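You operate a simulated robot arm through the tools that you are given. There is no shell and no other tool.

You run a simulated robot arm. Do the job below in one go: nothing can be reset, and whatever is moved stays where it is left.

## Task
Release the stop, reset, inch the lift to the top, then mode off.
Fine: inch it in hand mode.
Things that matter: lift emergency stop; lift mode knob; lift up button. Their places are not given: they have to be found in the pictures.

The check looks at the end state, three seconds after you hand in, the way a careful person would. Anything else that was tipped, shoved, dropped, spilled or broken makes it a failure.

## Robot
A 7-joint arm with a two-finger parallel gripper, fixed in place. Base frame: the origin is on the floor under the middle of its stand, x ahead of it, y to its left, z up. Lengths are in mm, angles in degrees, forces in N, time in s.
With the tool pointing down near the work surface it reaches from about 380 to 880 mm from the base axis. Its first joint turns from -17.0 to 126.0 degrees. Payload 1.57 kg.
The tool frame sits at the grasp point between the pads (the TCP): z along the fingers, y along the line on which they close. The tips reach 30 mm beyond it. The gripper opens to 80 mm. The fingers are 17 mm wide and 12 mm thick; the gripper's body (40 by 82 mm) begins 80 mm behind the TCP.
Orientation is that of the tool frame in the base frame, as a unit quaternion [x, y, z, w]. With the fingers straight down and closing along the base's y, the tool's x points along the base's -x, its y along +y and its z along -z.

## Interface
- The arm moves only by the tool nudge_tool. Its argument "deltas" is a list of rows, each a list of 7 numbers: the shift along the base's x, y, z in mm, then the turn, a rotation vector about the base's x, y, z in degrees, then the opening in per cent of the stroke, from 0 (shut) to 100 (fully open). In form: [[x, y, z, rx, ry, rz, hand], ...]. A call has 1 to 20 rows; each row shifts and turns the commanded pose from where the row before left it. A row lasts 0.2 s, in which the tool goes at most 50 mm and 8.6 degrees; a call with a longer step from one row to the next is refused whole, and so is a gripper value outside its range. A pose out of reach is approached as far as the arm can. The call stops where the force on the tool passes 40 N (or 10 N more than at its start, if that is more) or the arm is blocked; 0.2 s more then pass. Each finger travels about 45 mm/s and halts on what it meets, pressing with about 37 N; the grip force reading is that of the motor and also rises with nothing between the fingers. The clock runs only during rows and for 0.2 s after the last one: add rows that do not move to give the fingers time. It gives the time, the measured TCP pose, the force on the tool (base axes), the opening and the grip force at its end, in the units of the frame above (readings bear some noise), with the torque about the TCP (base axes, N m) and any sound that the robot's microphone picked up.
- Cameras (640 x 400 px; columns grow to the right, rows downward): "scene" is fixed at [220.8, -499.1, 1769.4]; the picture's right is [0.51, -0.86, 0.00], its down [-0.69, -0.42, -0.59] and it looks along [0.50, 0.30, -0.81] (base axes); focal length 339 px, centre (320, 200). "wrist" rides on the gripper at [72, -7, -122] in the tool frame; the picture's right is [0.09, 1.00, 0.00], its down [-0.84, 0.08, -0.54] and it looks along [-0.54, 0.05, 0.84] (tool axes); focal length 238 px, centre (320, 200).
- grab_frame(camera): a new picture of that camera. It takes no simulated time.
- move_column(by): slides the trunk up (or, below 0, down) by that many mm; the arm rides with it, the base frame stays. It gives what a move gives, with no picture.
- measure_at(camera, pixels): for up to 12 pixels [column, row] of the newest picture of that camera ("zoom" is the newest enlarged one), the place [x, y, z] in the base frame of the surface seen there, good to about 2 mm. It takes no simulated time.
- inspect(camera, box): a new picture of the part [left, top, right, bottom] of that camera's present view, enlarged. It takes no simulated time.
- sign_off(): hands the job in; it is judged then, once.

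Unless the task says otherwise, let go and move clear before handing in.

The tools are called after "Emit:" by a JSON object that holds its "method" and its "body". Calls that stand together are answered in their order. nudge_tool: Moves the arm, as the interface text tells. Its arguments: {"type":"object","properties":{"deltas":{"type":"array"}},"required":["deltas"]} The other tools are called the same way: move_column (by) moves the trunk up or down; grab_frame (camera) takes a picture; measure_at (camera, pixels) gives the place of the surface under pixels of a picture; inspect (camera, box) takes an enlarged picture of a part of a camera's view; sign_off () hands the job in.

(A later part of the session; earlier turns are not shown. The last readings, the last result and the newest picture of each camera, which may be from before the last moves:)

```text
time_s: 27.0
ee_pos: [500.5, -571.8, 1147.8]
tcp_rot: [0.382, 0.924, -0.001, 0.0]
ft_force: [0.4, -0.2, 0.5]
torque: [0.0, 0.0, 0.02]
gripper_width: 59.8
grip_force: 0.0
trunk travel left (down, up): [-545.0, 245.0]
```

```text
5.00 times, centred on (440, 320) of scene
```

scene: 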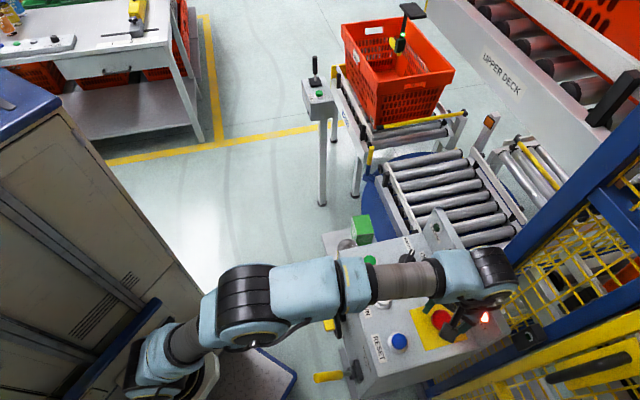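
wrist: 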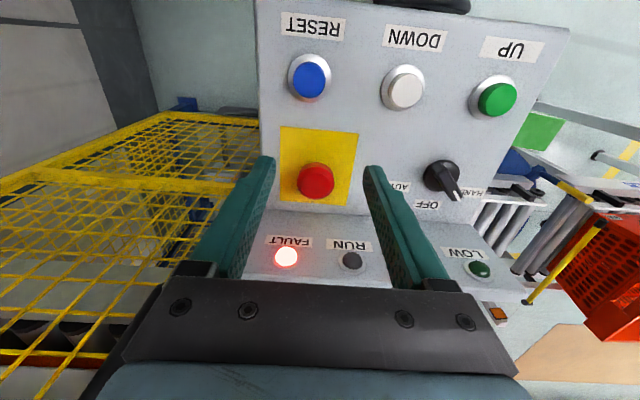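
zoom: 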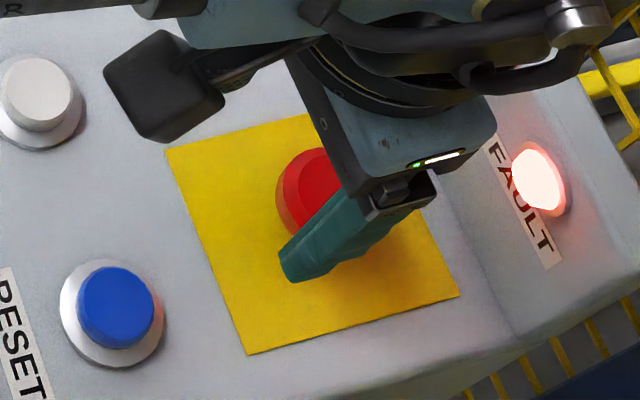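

Emit:
{"method": "inspect", "body": {"camera": "wrist", "box": [260, 130, 380, 240]}}

Emit:
{"method": "measure_at", "body": {"camera": "wrist", "pixels": [[316, 184], [312, 180], [320, 188], [316, 176], [316, 192], [316, 168], [310, 80], [403, 86], [497, 98], [443, 175]]}}

```text
3.64 times, centred on (320, 185) of wrist
```

zoom: 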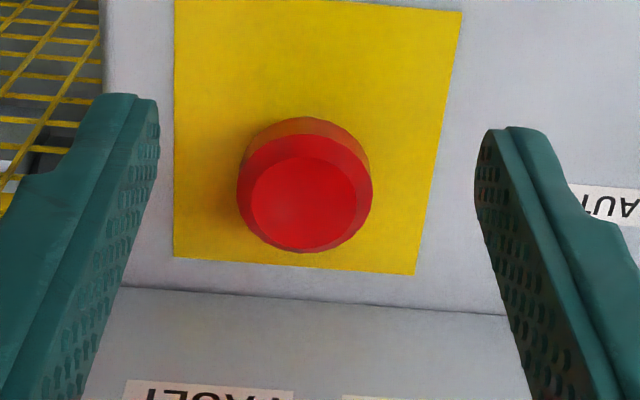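

```text
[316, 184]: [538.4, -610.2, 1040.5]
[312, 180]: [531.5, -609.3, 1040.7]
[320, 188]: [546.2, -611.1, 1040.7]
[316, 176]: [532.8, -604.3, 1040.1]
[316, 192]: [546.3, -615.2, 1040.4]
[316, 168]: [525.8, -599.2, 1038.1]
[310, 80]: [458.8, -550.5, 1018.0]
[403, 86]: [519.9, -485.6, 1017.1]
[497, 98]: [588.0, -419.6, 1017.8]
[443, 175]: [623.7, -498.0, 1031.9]
```

The cap top is still at z≈1040.5 and FAULT is still lit, so I can't tell whether it released; my grip may simply have slipped. I'll re-grip it lower on the rim and try in small steps, watching torque and height.

Emit:
{"method": "nudge_tool", "body": {"deltas": [[20, -19.5, 0, 0, 0, 6, 75], [19.5, -19.5, 0, 0, 0, 6, 75], [0, 0, -40, 0, 0, 6, 75], [0, 0, -30, 0, 0, 6, 75], [0, 0, -30, 0, 0, 6, 75], [0, 0, -2, 0, 0, 6, 75], [0, 0, 0, 0, 0, 0, 75]]}}

Emit:
{"method": "nudge_tool", "body": {"deltas": [[0, 0, 0, 0, 0, 0, 30], [0, 0, 0, 0, 0, 0, 0], [0, 0, 0, 0, 0, 0, 0], [0, 0, 0, 0, 0, 0, 0], [0, 0, 0, 0, 0, 0, 0]]}}

Emit:
{"method": "inspect", "body": {"camera": "wrist", "box": [260, 120, 380, 230]}}

```text
time_s: 28.6
ee_pos: [541.0, -611.0, 1047.7]
tcp_rot: [0.077, 0.997, 0.0, 0.0]
ft_force: [0.9, 0.1, -0.3]
torque: [-0.02, 0.01, -0.01]
gripper_width: 59.7
grip_force: 0.2
trunk travel left (down, up): [-545.0, 245.0]
```

```text
time_s: 29.8
ee_pos: [539.6, -610.6, 1046.6]
tcp_rot: [0.079, 0.997, 0.0, 0.0]
ft_force: [-0.2, 1.9, -0.8]
torque: [0.09, 0.08, 0.07]
gripper_width: 41.2
grip_force: 45.5
trunk travel left (down, up): [-545.0, 245.0]
```

```text
3.64 times, centred on (320, 175) of wrist
```

zoom: 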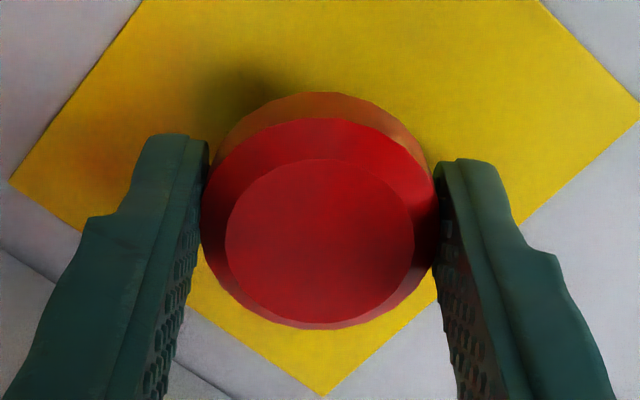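

The cap is gripped again at a -9° yaw with no torque. I'll twist clockwise in steps, reading the torque after each.

Emit:
{"method": "nudge_tool", "body": {"deltas": [[0, 0, 0, 0, 0, -4, 0], [0, 0, 0, 0, 0, -4, 0], [0, 0, 0, 0, 0, 0, 0]]}}

Emit:
{"method": "nudge_tool", "body": {"deltas": [[0, 0, 0, 0, 0, -4, 0], [0, 0, 0, 0, 0, -4, 0], [0, 0, 0, 0, 0, 0, 0]]}}

Emit:
{"method": "nudge_tool", "body": {"deltas": [[0, 0, 0, 0, 0, -4, 0], [0, 0, 0, 0, 0, -4, 0], [0, 0, 0, 0, 0, 0, 0]]}}

Emit:
{"method": "inspect", "body": {"camera": "wrist", "box": [260, 120, 380, 230]}}

```text
time_s: 30.6
ee_pos: [539.7, -611.6, 1046.4]
tcp_rot: [0.149, 0.989, 0.0, 0.001]
ft_force: [0.9, -2.9, 1.8]
torque: [-0.16, -0.05, 0.3]
gripper_width: 40.9
grip_force: 44.5
trunk travel left (down, up): [-545.0, 245.0]
```

```text
time_s: 31.4
ee_pos: [540.9, -612.1, 1048.0]
tcp_rot: [0.218, 0.976, 0.0, 0.0]
ft_force: [-0.1, -3.7, 1.1]
torque: [-0.14, 0.12, 0.26]
gripper_width: 41.0
grip_force: 45.2
trunk travel left (down, up): [-545.0, 245.0]
```

```text
time_s: 32.2
ee_pos: [541.7, -611.3, 1046.2]
tcp_rot: [0.285, 0.959, 0.0, 0.0]
ft_force: [-1.9, -6.2, 1.9]
torque: [-0.07, 0.09, 0.0]
gripper_width: 40.7
grip_force: 44.5
trunk travel left (down, up): [-545.0, 245.0]
```

```text
3.64 times, centred on (320, 175) of wrist
```

zoom: 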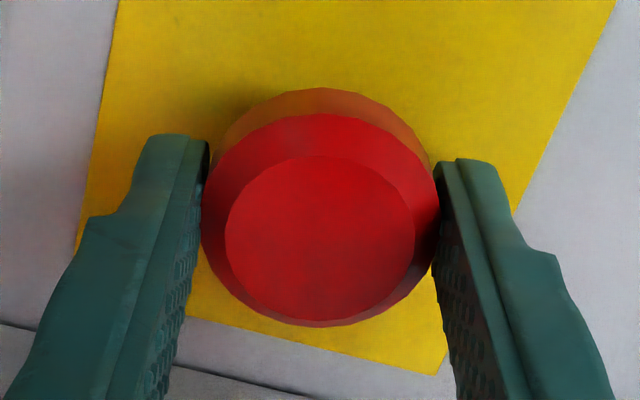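

The torque is much lower now (0 to 0.3 N·m), so the cap turns freely. I'll continue clockwise to see whether it reaches a stop.

Emit:
{"method": "nudge_tool", "body": {"deltas": [[0, 0, 0, 0, 0, -4, 0], [0, 0, 0, 0, 0, -4, 0], [0, 0, 0, 0, 0, 0, 0]]}}

Emit:
{"method": "nudge_tool", "body": {"deltas": [[0, 0, 0, 0, 0, -4, 0], [0, 0, 0, 0, 0, -4, 0], [0, 0, 0, 0, 0, 0, 0]]}}

Emit:
{"method": "nudge_tool", "body": {"deltas": [[0, 0, 0, 0, 0, -4, 0], [0, 0, 0, 0, 0, -4, 0], [0, 0, 0, 0, 0, 0, 0]]}}

Emit:
{"method": "inspect", "body": {"camera": "wrist", "box": [260, 120, 380, 230]}}

```text
time_s: 33.0
ee_pos: [539.8, -611.8, 1046.4]
tcp_rot: [0.35, 0.937, 0.001, 0.0]
ft_force: [-1.3, -7.7, 0.8]
torque: [-0.25, 0.18, 0.49]
gripper_width: 41.0
grip_force: 45.3
trunk travel left (down, up): [-545.0, 245.0]
```

```text
time_s: 33.8
ee_pos: [540.6, -610.9, 1046.5]
tcp_rot: [0.415, 0.91, 0.0, 0.0]
ft_force: [-3.5, -6.0, 1.1]
torque: [0.01, 0.05, -0.09]
gripper_width: 41.1
grip_force: 45.0
trunk travel left (down, up): [-545.0, 245.0]
```

```text
time_s: 34.6
ee_pos: [540.7, -611.6, 1045.8]
tcp_rot: [0.476, 0.879, 0.0, 0.0]
ft_force: [-4.4, -6.2, 0.6]
torque: [-0.31, 0.09, 0.6]
gripper_width: 40.9
grip_force: 44.6
trunk travel left (down, up): [-545.0, 245.0]
```

```text
3.64 times, centred on (320, 175) of wrist
```

zoom: 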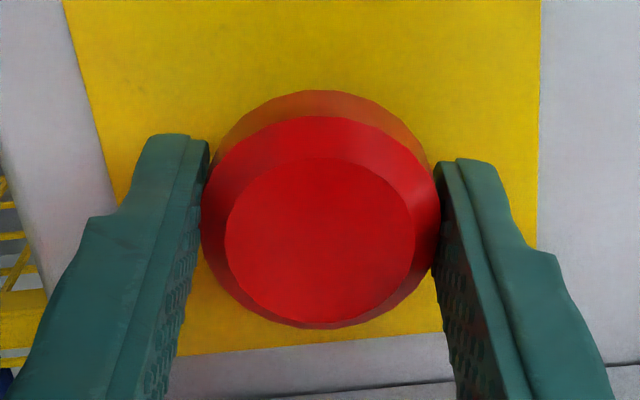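

The torque jumps between 0 and 0.6 N·m as the fingers skip over a fixed faceted cap, so twisting isn't what releases it. I'll try pulling it straight up while gripped.

Emit:
{"method": "nudge_tool", "body": {"deltas": [[0, 0, 2, 0, 0, 0, 0], [0, 0, 2, 0, 0, 0, 0], [0, 0, 2, 0, 0, 0, 0]]}}

Emit:
{"method": "inspect", "body": {"camera": "wrist", "box": [260, 120, 380, 230]}}

Emit:
{"method": "measure_at", "body": {"camera": "zoom", "pixels": [[320, 240], [320, 140], [320, 100]]}}

```text
time_s: 35.4
ee_pos: [541.5, -610.9, 1054.2]
tcp_rot: [0.477, 0.879, -0.001, 0.002]
ft_force: [-2.3, -6.6, 7.7]
torque: [0.38, 0.41, 0.17]
gripper_width: 41.0
grip_force: 44.3
trunk travel left (down, up): [-545.0, 245.0]
```

```text
3.64 times, centred on (320, 175) of wrist
```

zoom: 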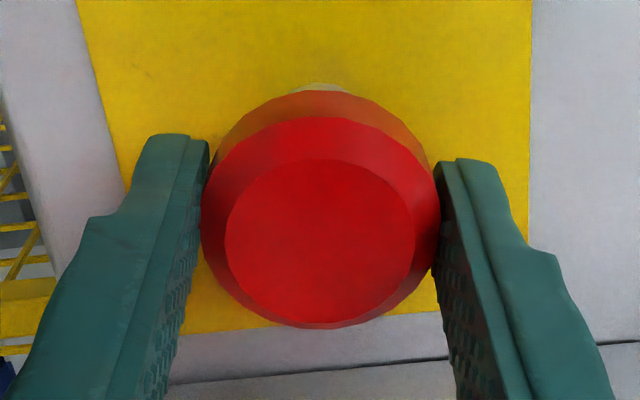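

```text
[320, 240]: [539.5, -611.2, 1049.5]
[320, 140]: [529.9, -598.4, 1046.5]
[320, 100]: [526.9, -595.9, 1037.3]
```

The cap rose with the fingers: its top is now at 1049.5, up from 1040.5, and the stem is showing at zoom (320,87). So it's a pull-release, and I'll pull a little further to find its end stop.

Emit:
{"method": "nudge_tool", "body": {"deltas": [[0, 0, 2, 0, 0, 0, 0], [0, 0, 2, 0, 0, 0, 0], [0, 0, 0, 0, 0, 0, 0]]}}

Emit:
{"method": "inspect", "body": {"camera": "wrist", "box": [260, 120, 380, 230]}}

Emit:
{"method": "measure_at", "body": {"camera": "zoom", "pixels": [[320, 240], [300, 240], [340, 240]]}}

```text
time_s: 36.2
ee_pos: [541.1, -610.9, 1054.9]
tcp_rot: [0.477, 0.879, 0.0, -0.001]
ft_force: [0.0, -10.7, -4.5]
torque: [-0.88, -0.58, 0.27]
gripper_width: 41.0
grip_force: 45.0
trunk travel left (down, up): [-545.0, 245.0]
```

```text
3.64 times, centred on (320, 175) of wrist
```

zoom: 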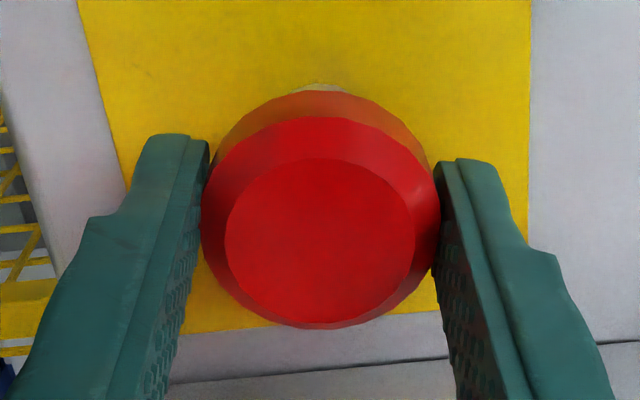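

```text
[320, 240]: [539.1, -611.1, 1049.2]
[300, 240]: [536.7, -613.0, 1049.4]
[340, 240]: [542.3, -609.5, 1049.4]
```

The cap is at its upper stop (1049.3) and went no higher under more pull. I'll release it, rise, and check that it stays out.

Emit:
{"method": "nudge_tool", "body": {"deltas": [[0, 0, 0, 0, 0, 0, 40], [0, 0, 0, 0, 0, 0, 75], [0, 0, 0, 0, 0, 0, 75], [0, 0, 0, 0, 0, 0, 75], [0, 0, 30, 0, 0, 0, 75], [-10, 10, 40, 0, 0, 4, 75], [-14, 14, 25, 0, 0, 4, 75], [-14, 14, 0, 0, 0, 4, 75], [0, 0, 0, 0, 0, 0, 75]]}}

Emit:
{"method": "grab_frame", "body": {"camera": "wrist"}}

Emit:
{"method": "measure_at", "body": {"camera": "wrist", "pixels": [[316, 184], [312, 180], [320, 188], [318, 178]]}}

```text
time_s: 38.2
ee_pos: [503.5, -573.1, 1150.6]
tcp_rot: [0.381, 0.924, 0.001, 0.0]
ft_force: [-1.0, 0.7, 0.2]
torque: [0.03, 0.0, -0.03]
gripper_width: 60.0
grip_force: 0.1
trunk travel left (down, up): [-545.0, 245.0]
```

```text
taken
```

wrist: 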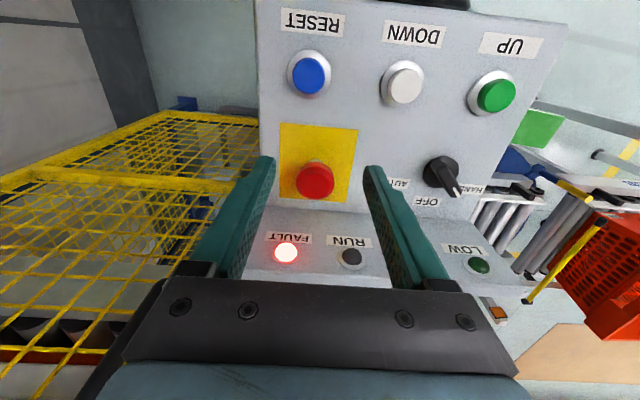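

```text
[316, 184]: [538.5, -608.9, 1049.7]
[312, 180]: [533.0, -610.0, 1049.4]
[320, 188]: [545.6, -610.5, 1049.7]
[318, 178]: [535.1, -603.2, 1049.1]
```

The stop stays out at z≈1049.5 and the knob still points to HAND. Next I'll measure the RESET cap so I can press it squarely with closed fingertips.

Emit:
{"method": "inspect", "body": {"camera": "wrist", "box": [270, 35, 350, 115]}}

Emit:
{"method": "measure_at", "body": {"camera": "zoom", "pixels": [[312, 200], [260, 200], [360, 200], [310, 150], [310, 245], [240, 230], [385, 230], [310, 275], [200, 230], [310, 120], [330, 300], [420, 220]]}}

```text
5.00 times, centred on (310, 75) of wrist
```

zoom: 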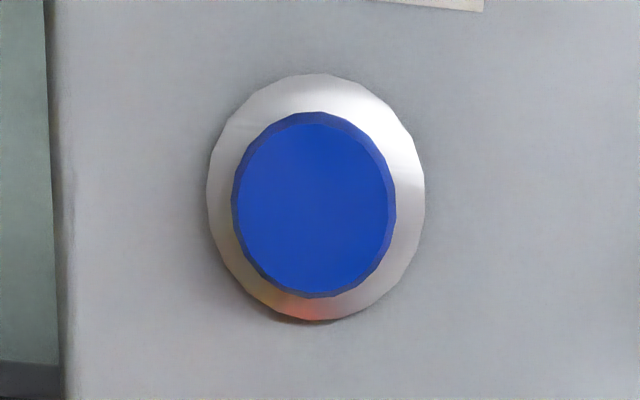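

```text
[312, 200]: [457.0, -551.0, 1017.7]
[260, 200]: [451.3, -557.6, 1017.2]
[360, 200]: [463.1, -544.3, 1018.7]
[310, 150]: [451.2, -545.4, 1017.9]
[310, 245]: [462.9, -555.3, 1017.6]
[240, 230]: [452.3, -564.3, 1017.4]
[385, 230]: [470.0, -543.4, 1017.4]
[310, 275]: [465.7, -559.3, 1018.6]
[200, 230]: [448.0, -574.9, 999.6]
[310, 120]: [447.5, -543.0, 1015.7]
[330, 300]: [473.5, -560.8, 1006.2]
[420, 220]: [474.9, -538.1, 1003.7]
```

RESET is centred at (458, -551), with its top at z≈1017.7 and a diameter of about 28 mm. I'll shut the fingers and move above it.

Emit:
{"method": "nudge_tool", "body": {"deltas": [[-15, 7.4, 0, 0, 0, 0, 30], [-15, 7.4, 0, 0, 0, 0, 0], [-15.5, 7.3, 0, 0, 0, 0, 0], [0, 0, -30, 0, 0, 0, 0], [0, 0, -30, 0, 0, 0, 0], [0, 0, 0, 0, 0, 0, 0], [0, 0, 0, 0, 0, 0, 0]]}}

Emit:
{"method": "grab_frame", "body": {"camera": "wrist"}}

Emit:
{"method": "inspect", "body": {"camera": "scene", "box": [340, 260, 500, 400]}}

```text
time_s: 39.8
ee_pos: [456.5, -549.5, 1090.7]
tcp_rot: [0.383, 0.924, 0.0, 0.0]
ft_force: [0.5, -0.2, -0.5]
torque: [-0.01, 0.0, 0.01]
gripper_width: 0.2
grip_force: 21.7
trunk travel left (down, up): [-545.0, 245.0]
```

```text
taken
```

wrist: 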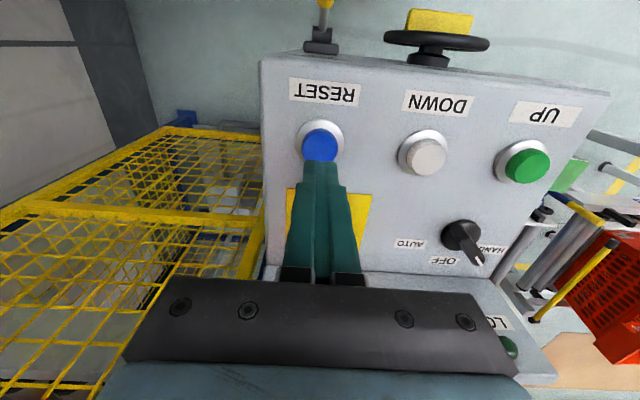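

```text
2.86 times, centred on (420, 330) of scene
```

zoom: 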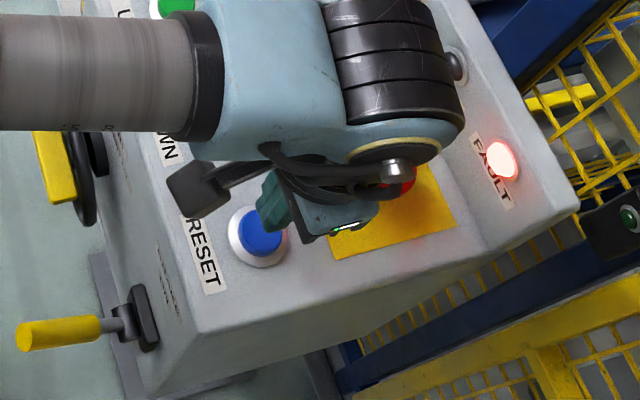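

The closed tips are lined up over RESET and FAULT is still lit. I'll descend to just above the cap, then press in small steps.

Emit:
{"method": "nudge_tool", "body": {"deltas": [[0.5, -0.8, -20, 0, 0, 0, 0], [0.5, -0.7, -18, 0, 0, 0, 0], [0, 0, -3, 0, 0, 0, 0], [0, 0, -2, 0, 0, 0, 0], [0, 0, -2, 0, 0, 0, 0], [0, 0, -2, 0, 0, 0, 0]]}}

Emit:
{"method": "inspect", "body": {"camera": "scene", "box": [340, 260, 500, 400]}}

Emit:
{"method": "grab_frame", "body": {"camera": "wrist"}}

```text
time_s: 41.2
ee_pos: [458.6, -552.0, 1044.5]
tcp_rot: [0.383, 0.924, -0.001, 0.001]
ft_force: [0.8, 2.4, 4.4]
torque: [0.05, -0.01, -0.03]
gripper_width: 0.1
grip_force: 20.9
trunk travel left (down, up): [-545.0, 245.0]
heard: click
```

```text
2.86 times, centred on (420, 330) of scene
```

zoom: 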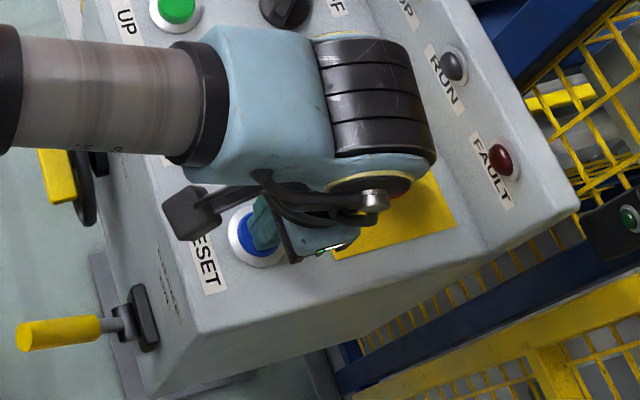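

```text
taken
```

wrist: 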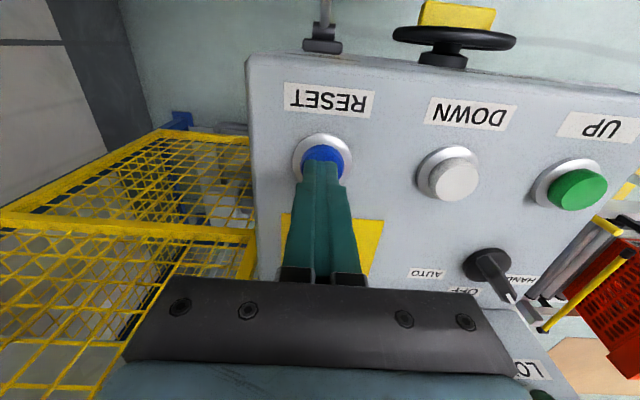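

A click was heard and the FAULT lamp at scene (484,316) went dark, so the reset took. I'll lift off RESET and travel high over to UP, then check the lamps.

Emit:
{"method": "nudge_tool", "body": {"deltas": [[0, 0, 25, 0, 0, 0, 0], [0, 0, 40, 0, 0, 0, 0], [22, 22.3, 0, 0, 0, 0, 0], [22, 22.3, 0, 0, 0, 0, 0], [22, 22.3, 0, 0, 0, 0, 0], [22, 22.3, 0, 0, 0, 0, 0], [22, 22.3, 0, 0, 0, 0, 0], [21.4, 22.3, 0, 0, 0, 0, 0], [0, 0, 0, 0, 0, 0, 0]]}}

Emit:
{"method": "grab_frame", "body": {"camera": "wrist"}}

Emit:
{"method": "grab_frame", "body": {"camera": "scene"}}

Emit:
{"method": "inspect", "body": {"camera": "scene", "box": [420, 200, 560, 360]}}

```text
time_s: 43.2
ee_pos: [590.6, -418.6, 1108.8]
tcp_rot: [0.383, 0.924, -0.001, 0.0]
ft_force: [1.0, -0.9, -0.1]
torque: [0.0, -0.01, 0.0]
gripper_width: 0.0
grip_force: 21.7
trunk travel left (down, up): [-545.0, 245.0]
```

```text
taken
```

wrist: 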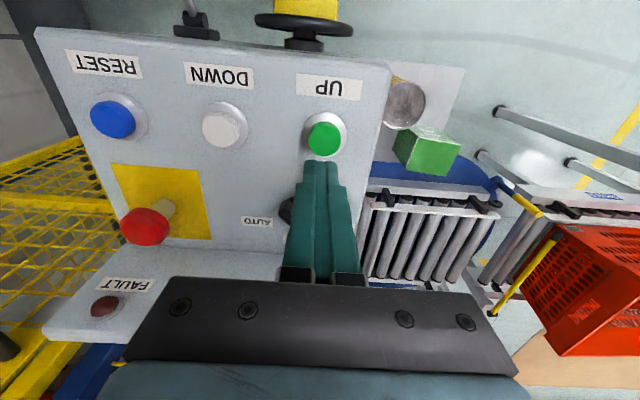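

```text
taken
```

scene: 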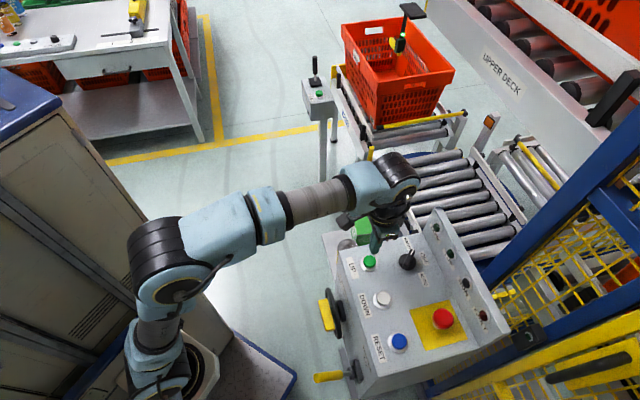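

```text
2.50 times, centred on (490, 280) of scene
```

zoom: 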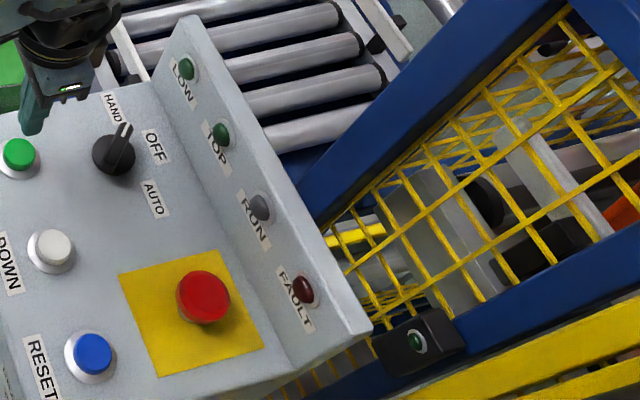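

All the lamps are dark now (FAULT cleared, LOW and TOP unlit), so the lift is somewhere mid-travel. I'll check the exact UP centre relative to the fingers.

Emit:
{"method": "measure_at", "body": {"camera": "wrist", "pixels": [[323, 139], [311, 140], [336, 140], [323, 127], [323, 150], [405, 105], [428, 135], [298, 195]]}}

Emit:
{"method": "inspect", "body": {"camera": "scene", "box": [520, 140, 640, 300]}}

```text
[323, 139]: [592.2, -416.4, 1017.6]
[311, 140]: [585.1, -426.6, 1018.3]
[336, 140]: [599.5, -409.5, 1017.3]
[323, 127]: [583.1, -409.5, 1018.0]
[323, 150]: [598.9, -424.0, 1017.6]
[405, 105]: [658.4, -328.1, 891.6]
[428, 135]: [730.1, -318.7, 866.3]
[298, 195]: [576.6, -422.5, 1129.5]
```

```text
2.50 times, centred on (580, 220) of scene
```

zoom: 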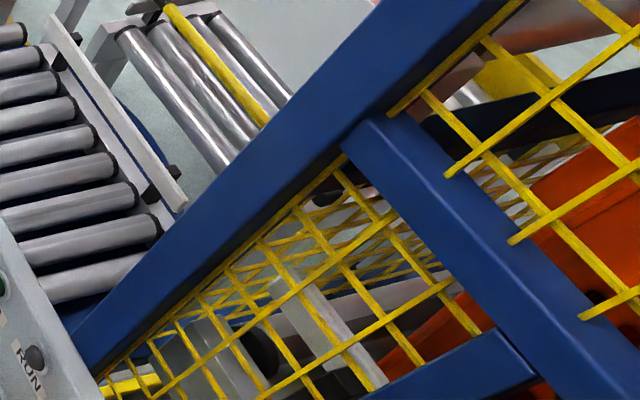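

UP is centred at about (592, -417), with its top at 1017.6. I'll record the red tote's height in the cage as a reference, then do a short press.

Emit:
{"method": "measure_at", "body": {"camera": "scene", "pixels": [[625, 195], [605, 275], [575, 270], [560, 265], [590, 240], [545, 285], [632, 235], [600, 295]]}}

Emit:
{"method": "nudge_tool", "body": {"deltas": [[0.7, 0.8, -30, 0, 0, 0, 0], [0.5, 0.5, -26, 0, 0, 0, 0], [0, 0, -3, 0, 0, 0, 0], [0, 0, -3, 0, 0, 0, 0], [0, 0, -2.5, 0, 0, 0, 0]]}}

Emit:
{"method": "grab_frame", "body": {"camera": "scene"}}

Emit:
{"method": "inspect", "body": {"camera": "scene", "box": [420, 200, 560, 360]}}

```text
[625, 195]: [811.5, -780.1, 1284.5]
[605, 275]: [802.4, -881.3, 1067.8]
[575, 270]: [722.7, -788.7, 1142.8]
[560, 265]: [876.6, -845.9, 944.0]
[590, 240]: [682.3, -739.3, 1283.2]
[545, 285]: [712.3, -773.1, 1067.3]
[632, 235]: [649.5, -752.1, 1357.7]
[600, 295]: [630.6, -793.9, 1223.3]
```

```text
time_s: 44.4
ee_pos: [590.8, -419.4, 1044.7]
tcp_rot: [0.382, 0.924, 0.0, 0.0]
ft_force: [-1.1, -1.3, 3.3]
torque: [-0.06, 0.09, 0.04]
gripper_width: 0.1
grip_force: 21.7
trunk travel left (down, up): [-545.0, 245.0]
heard: click
```

```text
taken
```

scene: 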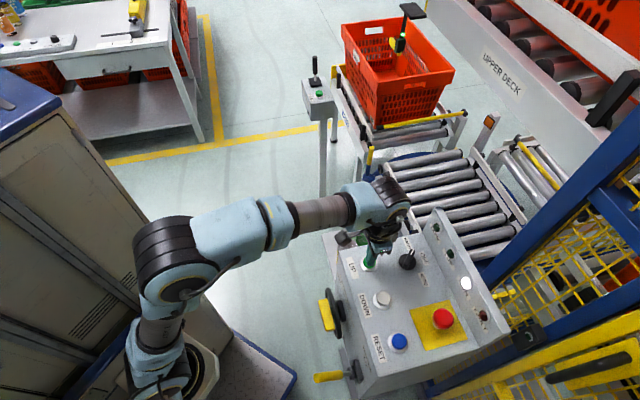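

```text
2.50 times, centred on (490, 280) of scene
```

zoom: 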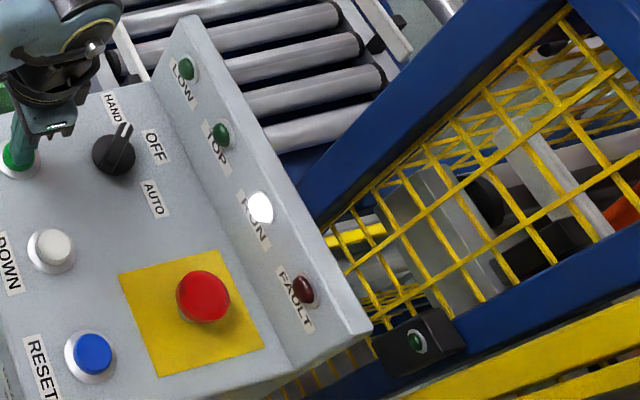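

A click was heard and the RUN lamp at scene (465,283) is lit white, so the lift runs while UP is held. I'll hold in short spells, checking TOP and the tote in the cage each time.

Emit:
{"method": "nudge_tool", "body": {"deltas": [[0, 0, 0, 0, 0, 0, 0], [0, 0, 0, 0, 0, 0, 0]]}}

Emit:
{"method": "grab_frame", "body": {"camera": "scene"}}

Emit:
{"method": "inspect", "body": {"camera": "scene", "box": [420, 200, 560, 360]}}

Emit:
{"method": "inspect", "body": {"camera": "scene", "box": [520, 140, 640, 300]}}

```text
time_s: 45.0
ee_pos: [591.1, -418.0, 1045.4]
tcp_rot: [0.382, 0.924, 0.001, 0.0]
ft_force: [-1.7, -1.1, 2.8]
torque: [-0.07, 0.02, -0.03]
gripper_width: 0.0
grip_force: 21.8
trunk travel left (down, up): [-545.0, 245.0]
```

```text
taken
```

scene: 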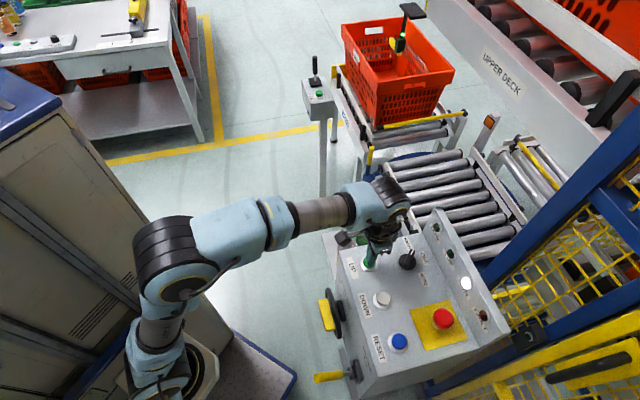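

```text
2.50 times, centred on (490, 280) of scene
```

zoom: 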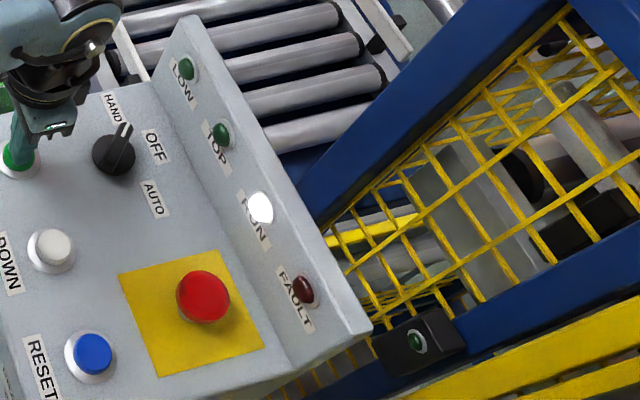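

```text
2.50 times, centred on (580, 220) of scene
```

zoom: 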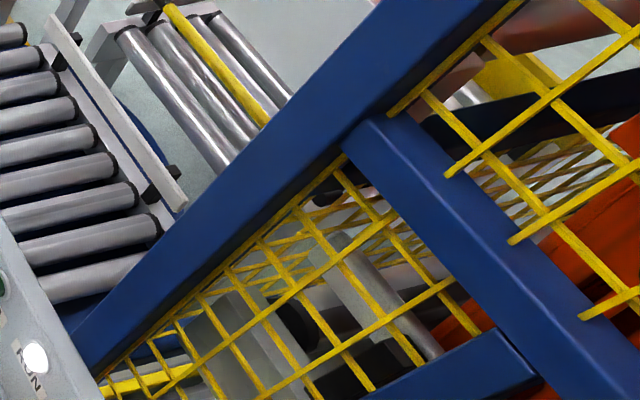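

The roller deck and tote in the cage have clearly moved up and RUN is lit. I'll measure the deck's height and hold a little longer to get its speed.

Emit:
{"method": "measure_at", "body": {"camera": "scene", "pixels": [[597, 252], [610, 268], [587, 240], [632, 225], [617, 275], [590, 290], [560, 270], [575, 100], [615, 75]]}}

Emit:
{"method": "nudge_tool", "body": {"deltas": [[0, 0, 0, 0, 0, 0, 0], [0, 0, 0, 0, 0, 0, 0], [0, 0, 0, 0, 0, 0, 0]]}}

Emit:
{"method": "grab_frame", "body": {"camera": "scene"}}

Emit:
{"method": "inspect", "body": {"camera": "scene", "box": [420, 200, 560, 360]}}

Emit:
{"method": "inspect", "body": {"camera": "scene", "box": [520, 140, 640, 300]}}

```text
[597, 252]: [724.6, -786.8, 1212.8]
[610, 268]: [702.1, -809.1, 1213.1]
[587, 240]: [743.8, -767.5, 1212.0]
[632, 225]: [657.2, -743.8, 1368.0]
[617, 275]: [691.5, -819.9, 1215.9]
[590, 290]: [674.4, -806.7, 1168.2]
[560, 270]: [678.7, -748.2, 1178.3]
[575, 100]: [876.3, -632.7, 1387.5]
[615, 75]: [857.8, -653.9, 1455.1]
```

```text
time_s: 45.8
ee_pos: [591.0, -417.1, 1044.9]
tcp_rot: [0.382, 0.924, 0.0, 0.0]
ft_force: [-1.6, -0.8, 2.7]
torque: [-0.07, 0.02, -0.02]
gripper_width: 0.0
grip_force: 20.9
trunk travel left (down, up): [-545.0, 245.0]
```

```text
taken
```

scene: 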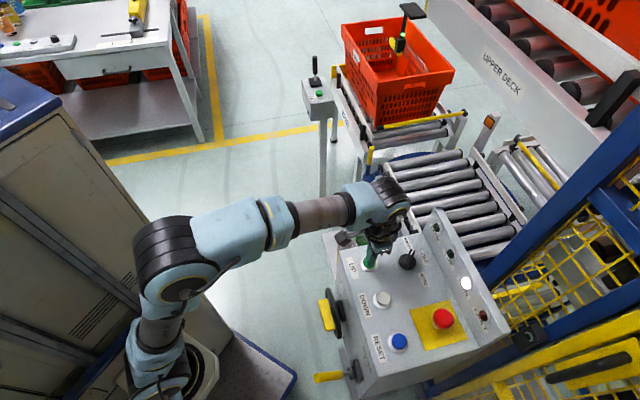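

```text
2.50 times, centred on (490, 280) of scene
```

zoom: 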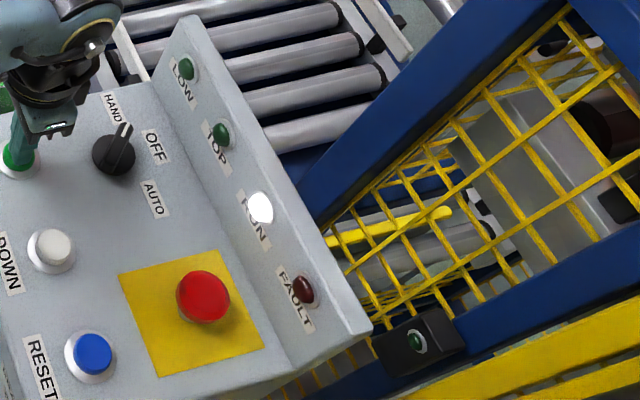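

```text
2.50 times, centred on (580, 220) of scene
```

zoom: 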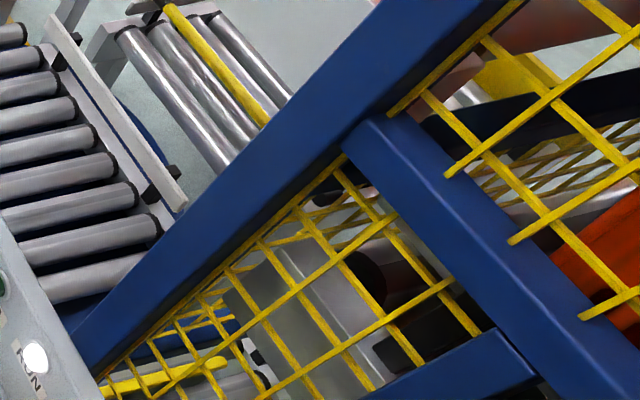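

RUN stays lit and the deck keeps rising, with TOP still dark. I'll measure the upper deck's roller height against the lift deck so I know how far is left.

Emit:
{"method": "measure_at", "body": {"camera": "scene", "pixels": [[520, 28], [555, 65], [600, 80], [570, 50], [600, 110], [620, 230], [600, 250], [610, 260], [635, 240], [580, 240], [625, 255], [575, 285]]}}

Emit:
{"method": "inspect", "body": {"camera": "scene", "box": [480, 0, 640, 140]}}

```text
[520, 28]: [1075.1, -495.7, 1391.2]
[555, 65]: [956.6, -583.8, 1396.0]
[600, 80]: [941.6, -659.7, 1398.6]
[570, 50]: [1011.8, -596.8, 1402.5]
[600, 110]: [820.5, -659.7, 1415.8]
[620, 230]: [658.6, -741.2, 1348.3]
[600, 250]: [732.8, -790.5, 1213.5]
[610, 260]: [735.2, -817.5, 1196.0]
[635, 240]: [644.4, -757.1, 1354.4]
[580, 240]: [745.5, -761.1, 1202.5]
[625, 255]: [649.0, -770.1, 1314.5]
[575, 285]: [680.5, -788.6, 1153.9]
```

```text
2.86 times, centred on (560, 70) of scene
```

zoom: 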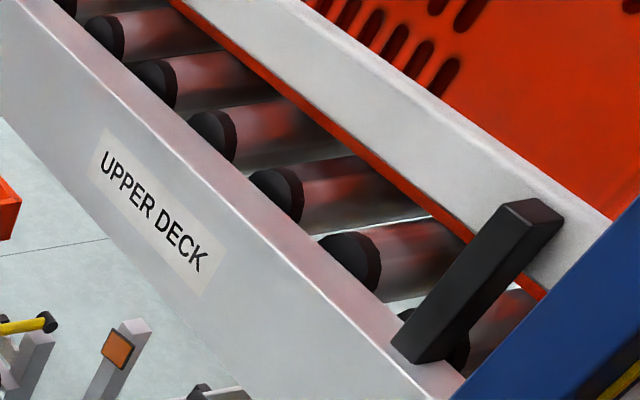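

Upper deck rollers are at z≈1400 and the lift deck is still well below that. I'll keep UP pressed in short spells, checking TOP after each one.

Emit:
{"method": "nudge_tool", "body": {"deltas": [[0, 0, 0, 0, 0, 0, 0], [0, 0, 0, 0, 0, 0, 0], [0, 0, 0, 0, 0, 0, 0]]}}

Emit:
{"method": "inspect", "body": {"camera": "scene", "box": [420, 180, 640, 360]}}

Emit:
{"method": "inspect", "body": {"camera": "scene", "box": [520, 140, 640, 300]}}

```text
time_s: 46.6
ee_pos: [591.2, -416.9, 1045.0]
tcp_rot: [0.383, 0.924, 0.0, 0.0]
ft_force: [-0.7, -0.4, 3.7]
torque: [0.02, 0.02, -0.03]
gripper_width: 0.0
grip_force: 21.2
trunk travel left (down, up): [-545.0, 245.0]
```

```text
2.22 times, centred on (530, 270) of scene
```

zoom: 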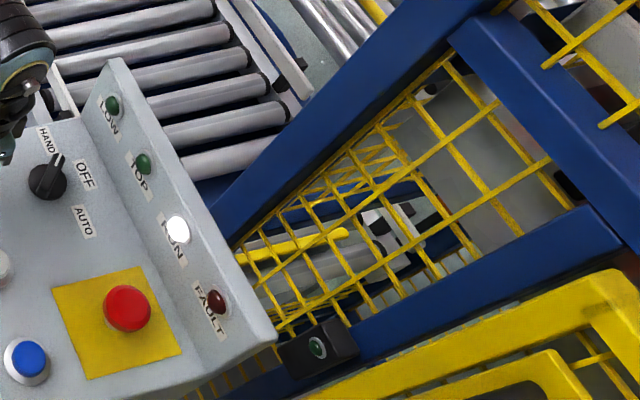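

```text
2.50 times, centred on (580, 220) of scene
```

zoom: 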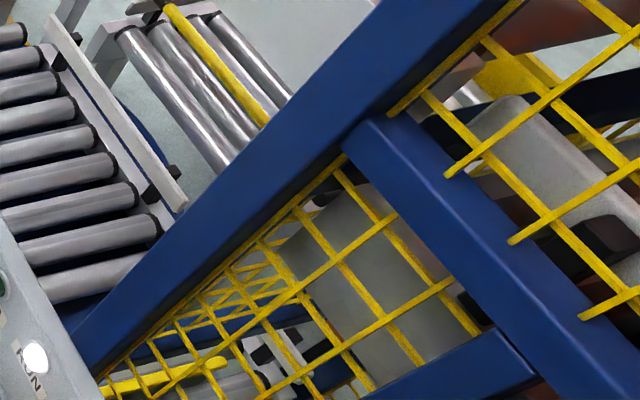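

The zoom view shows the grey lift carriage climbing at zoom (500,130), with RUN lit and TOP dark. I'll measure its height here and keep inching.

Emit:
{"method": "measure_at", "body": {"camera": "zoom", "pixels": [[500, 110], [560, 160], [600, 230], [350, 250], [620, 190], [470, 130], [360, 320], [280, 340]]}}

Emit:
{"method": "nudge_tool", "body": {"deltas": [[0, 0, 0, 0, 0, 0, 0], [0, 0, 0, 0, 0, 0, 0]]}}

Emit:
{"method": "inspect", "body": {"camera": "scene", "box": [520, 60, 640, 300]}}

Emit:
{"method": "measure_at", "body": {"camera": "zoom", "pixels": [[500, 150], [560, 160], [600, 230], [450, 150], [520, 120], [420, 200]]}}

Emit:
{"method": "inspect", "body": {"camera": "scene", "box": [420, 180, 640, 360]}}

```text
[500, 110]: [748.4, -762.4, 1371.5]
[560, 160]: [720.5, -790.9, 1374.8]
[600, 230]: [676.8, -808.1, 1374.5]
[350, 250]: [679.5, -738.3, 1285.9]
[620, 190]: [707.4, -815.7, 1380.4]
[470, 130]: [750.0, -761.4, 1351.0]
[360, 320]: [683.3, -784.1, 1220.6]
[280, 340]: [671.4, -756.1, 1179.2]
```

```text
time_s: 47.2
ee_pos: [590.7, -417.7, 1043.9]
tcp_rot: [0.382, 0.924, -0.001, 0.0]
ft_force: [0.0, -0.3, 3.1]
torque: [0.01, -0.01, -0.01]
gripper_width: 0.3
grip_force: 21.1
trunk travel left (down, up): [-545.0, 245.0]
```

```text
1.67 times, centred on (580, 180) of scene
```

zoom: 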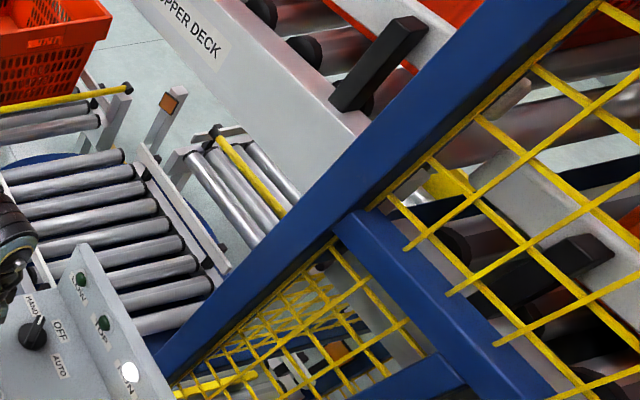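

```text
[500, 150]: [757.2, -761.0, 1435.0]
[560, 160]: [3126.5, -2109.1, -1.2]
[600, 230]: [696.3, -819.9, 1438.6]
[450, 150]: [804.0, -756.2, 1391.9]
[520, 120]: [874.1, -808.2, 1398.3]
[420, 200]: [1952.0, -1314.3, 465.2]
```

```text
2.22 times, centred on (530, 270) of scene
```

zoom: 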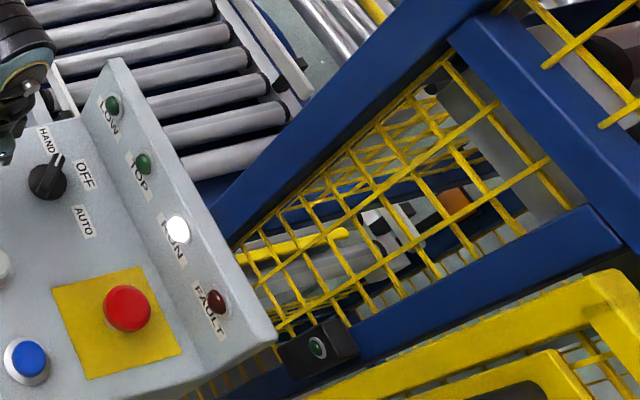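

The lift speed works out at about 100 mm/s (rail top 1372 to 1436 in 0.6 s). I'll measure the upper deck's matching rail and rollers against the lift's rail to judge the remaining distance.

Emit:
{"method": "inspect", "body": {"camera": "scene", "box": [560, 60, 680, 220]}}

Emit:
{"method": "inspect", "body": {"camera": "scene", "box": [540, 40, 640, 240]}}

Emit:
{"method": "measure_at", "body": {"camera": "zoom", "pixels": [[150, 60], [250, 190], [200, 130], [310, 100], [255, 70], [480, 60], [500, 140], [560, 180], [600, 230], [620, 160], [520, 60], [450, 250]]}}

```text
refused: 680 is not a number from 0 to 640
```

```text
2.00 times, centred on (590, 140) of scene
```

zoom: 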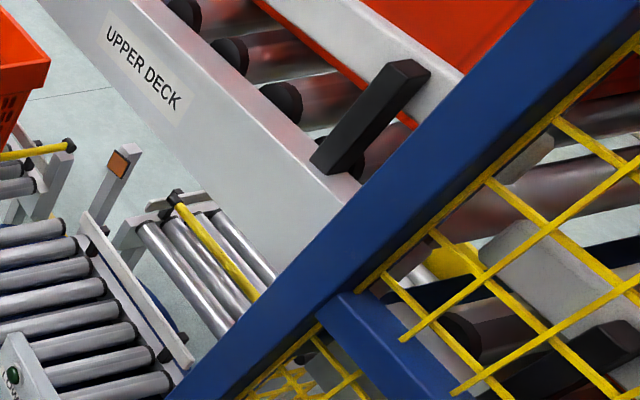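

```text
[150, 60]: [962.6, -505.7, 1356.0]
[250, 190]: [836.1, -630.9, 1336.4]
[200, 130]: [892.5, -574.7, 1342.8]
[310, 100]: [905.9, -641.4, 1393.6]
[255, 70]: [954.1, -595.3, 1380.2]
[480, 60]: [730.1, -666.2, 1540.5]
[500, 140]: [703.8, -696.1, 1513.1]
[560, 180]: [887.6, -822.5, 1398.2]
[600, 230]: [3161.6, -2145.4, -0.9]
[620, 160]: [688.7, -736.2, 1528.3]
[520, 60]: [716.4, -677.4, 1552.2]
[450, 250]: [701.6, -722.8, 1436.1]
```

I'll sample the upper deck's rail-top edge and the lift's own roller and rail in this zoom.

Emit:
{"method": "measure_at", "body": {"camera": "zoom", "pixels": [[232, 85], [260, 112], [300, 155], [320, 170], [345, 185], [490, 325], [520, 335], [530, 255], [500, 250], [570, 295], [600, 340], [615, 325]]}}

```text
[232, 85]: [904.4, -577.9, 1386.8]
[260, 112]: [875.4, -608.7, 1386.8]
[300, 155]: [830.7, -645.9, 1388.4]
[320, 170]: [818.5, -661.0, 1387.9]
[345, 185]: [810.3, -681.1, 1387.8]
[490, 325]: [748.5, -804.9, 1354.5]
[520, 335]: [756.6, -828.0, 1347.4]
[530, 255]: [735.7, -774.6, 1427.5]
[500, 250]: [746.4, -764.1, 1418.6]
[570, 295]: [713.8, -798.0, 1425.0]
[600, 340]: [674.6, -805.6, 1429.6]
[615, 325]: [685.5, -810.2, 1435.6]
```

The lift rollers are at about 1355 against 1400 for the upper deck, so roughly 45 mm is left. I'll let go of UP now and finish with short inching presses.

Emit:
{"method": "nudge_tool", "body": {"deltas": [[0, 0, 12, 0, 0, 0, 0], [0, 0, 0, 0, 0, 0, 0]]}}

Emit:
{"method": "inspect", "body": {"camera": "scene", "box": [540, 40, 640, 240]}}

Emit:
{"method": "measure_at", "body": {"camera": "zoom", "pixels": [[490, 325], [520, 335], [530, 255], [530, 240], [570, 270], [600, 250], [500, 300], [540, 320]]}}

Emit:
{"method": "inspect", "body": {"camera": "scene", "box": [380, 200, 520, 340]}}

```text
time_s: 47.8
ee_pos: [591.3, -417.6, 1057.2]
tcp_rot: [0.383, 0.924, 0.0, -0.001]
ft_force: [0.7, 0.2, 0.2]
torque: [0.0, -0.01, -0.03]
gripper_width: 0.2
grip_force: 21.4
trunk travel left (down, up): [-545.0, 245.0]
```

```text
2.00 times, centred on (590, 140) of scene
```

zoom: 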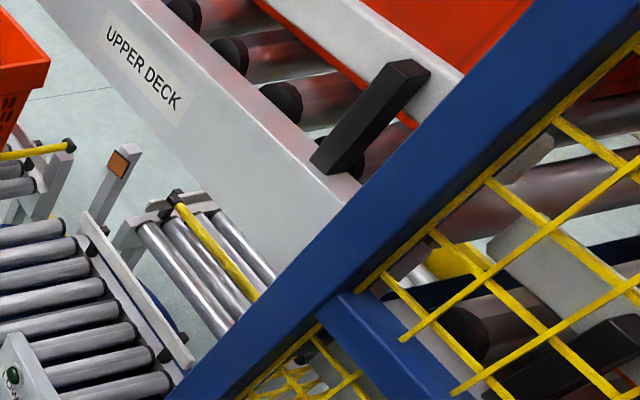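

```text
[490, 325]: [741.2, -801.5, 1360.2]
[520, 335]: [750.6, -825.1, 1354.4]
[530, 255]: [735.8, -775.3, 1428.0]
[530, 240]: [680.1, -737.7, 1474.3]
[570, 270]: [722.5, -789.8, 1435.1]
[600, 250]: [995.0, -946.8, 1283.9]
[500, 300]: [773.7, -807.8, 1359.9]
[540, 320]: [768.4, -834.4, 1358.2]
```

```text
2.86 times, centred on (450, 270) of scene
```

zoom: 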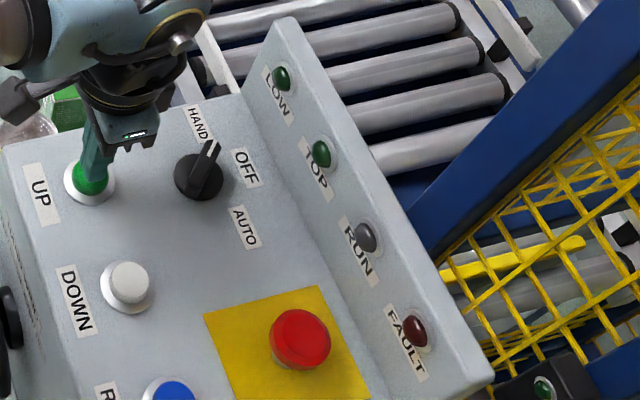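

Release stops the lift at once (RUN dark, rollers ≈1361), and it moved only about 6 mm. Now one short inching press.

Emit:
{"method": "nudge_tool", "body": {"deltas": [[0, 0, -13, 0, 0, 0, 0], [0, 0, 0, 0, 0, 0, 0], [0, 0, 13, 0, 0, 0, 0]]}}

Emit:
{"method": "inspect", "body": {"camera": "scene", "box": [380, 200, 520, 340]}}

Emit:
{"method": "inspect", "body": {"camera": "scene", "box": [540, 40, 640, 240]}}

Emit:
{"method": "measure_at", "body": {"camera": "zoom", "pixels": [[490, 325], [520, 335], [530, 255], [490, 300], [570, 270], [500, 290], [540, 320]]}}

```text
time_s: 48.6
ee_pos: [590.3, -417.0, 1057.7]
tcp_rot: [0.382, 0.924, 0.001, -0.001]
ft_force: [0.0, 0.5, 0.4]
torque: [-0.01, -0.03, 0.04]
gripper_width: 0.0
grip_force: 21.2
trunk travel left (down, up): [-545.0, 245.0]
```

```text
2.86 times, centred on (450, 270) of scene
```

zoom: 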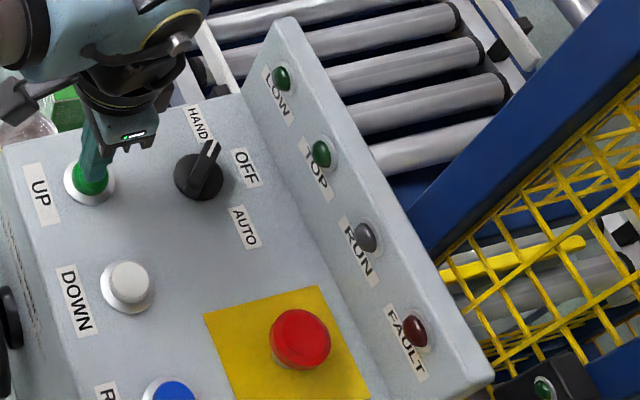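

```text
2.00 times, centred on (590, 140) of scene
```

zoom: 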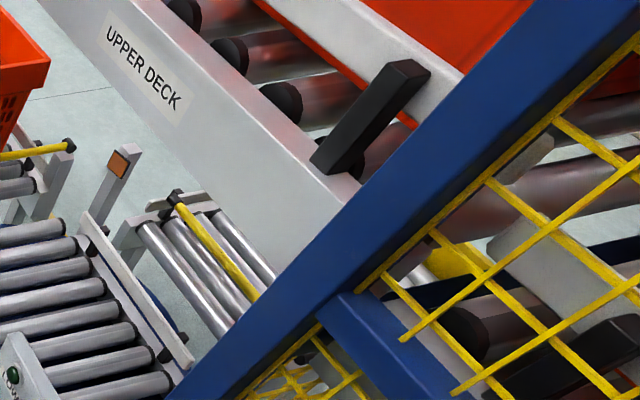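

```text
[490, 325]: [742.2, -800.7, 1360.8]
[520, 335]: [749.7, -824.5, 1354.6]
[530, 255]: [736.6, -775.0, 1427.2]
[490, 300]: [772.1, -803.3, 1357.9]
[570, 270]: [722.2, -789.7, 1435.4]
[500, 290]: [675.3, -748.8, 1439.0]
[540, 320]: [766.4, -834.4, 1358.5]
```

There was no click and no movement, so the press was too shallow with the arm's lag. I'll press a bit deeper, then release.

Emit:
{"method": "nudge_tool", "body": {"deltas": [[0, 0, -15, 0, 0, 0, 0], [0, 0, -2, 0, 0, 0, 0], [0, 0, 17, 0, 0, 0, 0]]}}

Emit:
{"method": "inspect", "body": {"camera": "scene", "box": [380, 200, 520, 340]}}

Emit:
{"method": "inspect", "body": {"camera": "scene", "box": [540, 40, 640, 240]}}

Emit:
{"method": "measure_at", "body": {"camera": "zoom", "pixels": [[490, 325], [520, 335], [530, 255], [490, 300], [570, 270], [500, 290], [540, 320]]}}

```text
time_s: 49.4
ee_pos: [589.2, -415.9, 1054.9]
tcp_rot: [0.383, 0.924, 0.0, -0.001]
ft_force: [0.1, -0.7, -0.8]
torque: [0.01, 0.01, 0.0]
gripper_width: 0.0
grip_force: 21.5
trunk travel left (down, up): [-545.0, 245.0]
heard: click
```

```text
2.86 times, centred on (450, 270) of scene
```

zoom: 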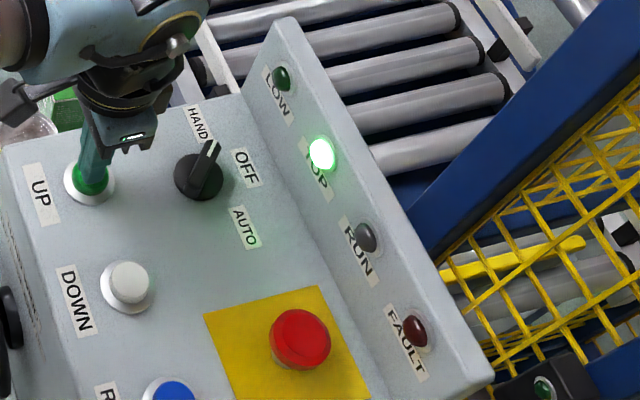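

```text
2.00 times, centred on (590, 140) of scene
```

zoom: 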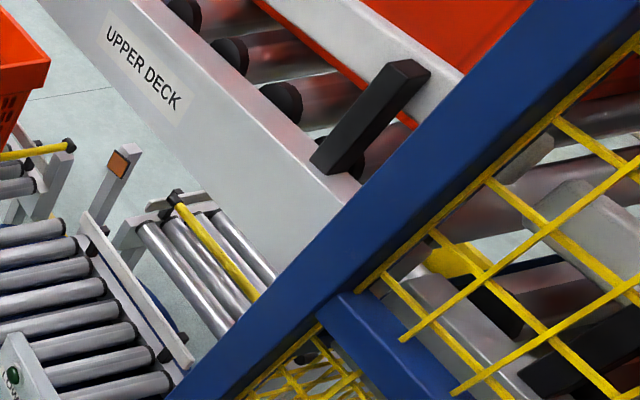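

```text
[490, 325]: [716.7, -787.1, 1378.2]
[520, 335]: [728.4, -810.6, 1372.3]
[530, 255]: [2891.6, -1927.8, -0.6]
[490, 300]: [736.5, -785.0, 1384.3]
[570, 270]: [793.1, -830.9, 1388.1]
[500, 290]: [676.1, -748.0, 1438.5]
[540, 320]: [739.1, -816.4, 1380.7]
```

The TOP lamp (zoom (321,153)) is now lit green and RUN is dark, so the lift is at the top. I'll check the lift rollers against the upper deck's for level before leaving it.

Emit:
{"method": "inspect", "body": {"camera": "scene", "box": [600, 100, 640, 180]}}

Emit:
{"method": "measure_at", "body": {"camera": "zoom", "pixels": [[150, 30], [250, 80], [380, 120], [300, 100], [450, 180], [400, 250], [350, 300], [500, 250], [550, 150], [600, 200], [300, 200], [250, 300]]}}

```text
5.00 times, centred on (620, 140) of scene
```

zoom: 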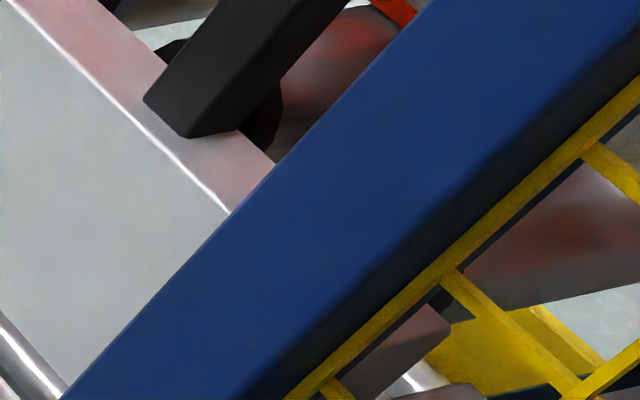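

```text
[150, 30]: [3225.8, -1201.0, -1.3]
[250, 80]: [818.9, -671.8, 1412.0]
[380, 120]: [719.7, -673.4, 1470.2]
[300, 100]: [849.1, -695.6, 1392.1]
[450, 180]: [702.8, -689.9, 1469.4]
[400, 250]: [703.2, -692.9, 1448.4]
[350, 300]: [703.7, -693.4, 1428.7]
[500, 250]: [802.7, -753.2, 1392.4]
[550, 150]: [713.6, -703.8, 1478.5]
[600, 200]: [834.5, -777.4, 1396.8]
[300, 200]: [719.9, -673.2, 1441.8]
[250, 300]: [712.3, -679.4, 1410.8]
```

Emit:
{"method": "inspect", "body": {"camera": "scene", "box": [610, 110, 640, 290]}}

Emit:
{"method": "measure_at", "body": {"camera": "zoom", "pixels": [[330, 250], [400, 280], [420, 200], [480, 260], [500, 200], [520, 180], [560, 240], [450, 320], [520, 330], [600, 330], [380, 230], [560, 290]]}}

```text
2.22 times, centred on (625, 200) of scene
```

zoom: 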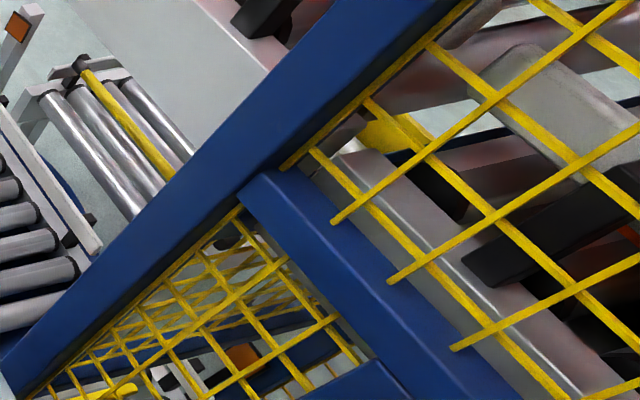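

```text
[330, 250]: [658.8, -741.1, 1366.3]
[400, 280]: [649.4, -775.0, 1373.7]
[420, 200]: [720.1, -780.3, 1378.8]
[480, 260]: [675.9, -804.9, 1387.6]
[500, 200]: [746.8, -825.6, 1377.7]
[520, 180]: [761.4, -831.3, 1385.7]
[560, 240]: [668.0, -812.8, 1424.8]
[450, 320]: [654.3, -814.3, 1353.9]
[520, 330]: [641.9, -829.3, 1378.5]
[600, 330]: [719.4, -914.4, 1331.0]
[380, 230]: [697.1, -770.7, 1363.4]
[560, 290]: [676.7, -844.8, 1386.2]
```

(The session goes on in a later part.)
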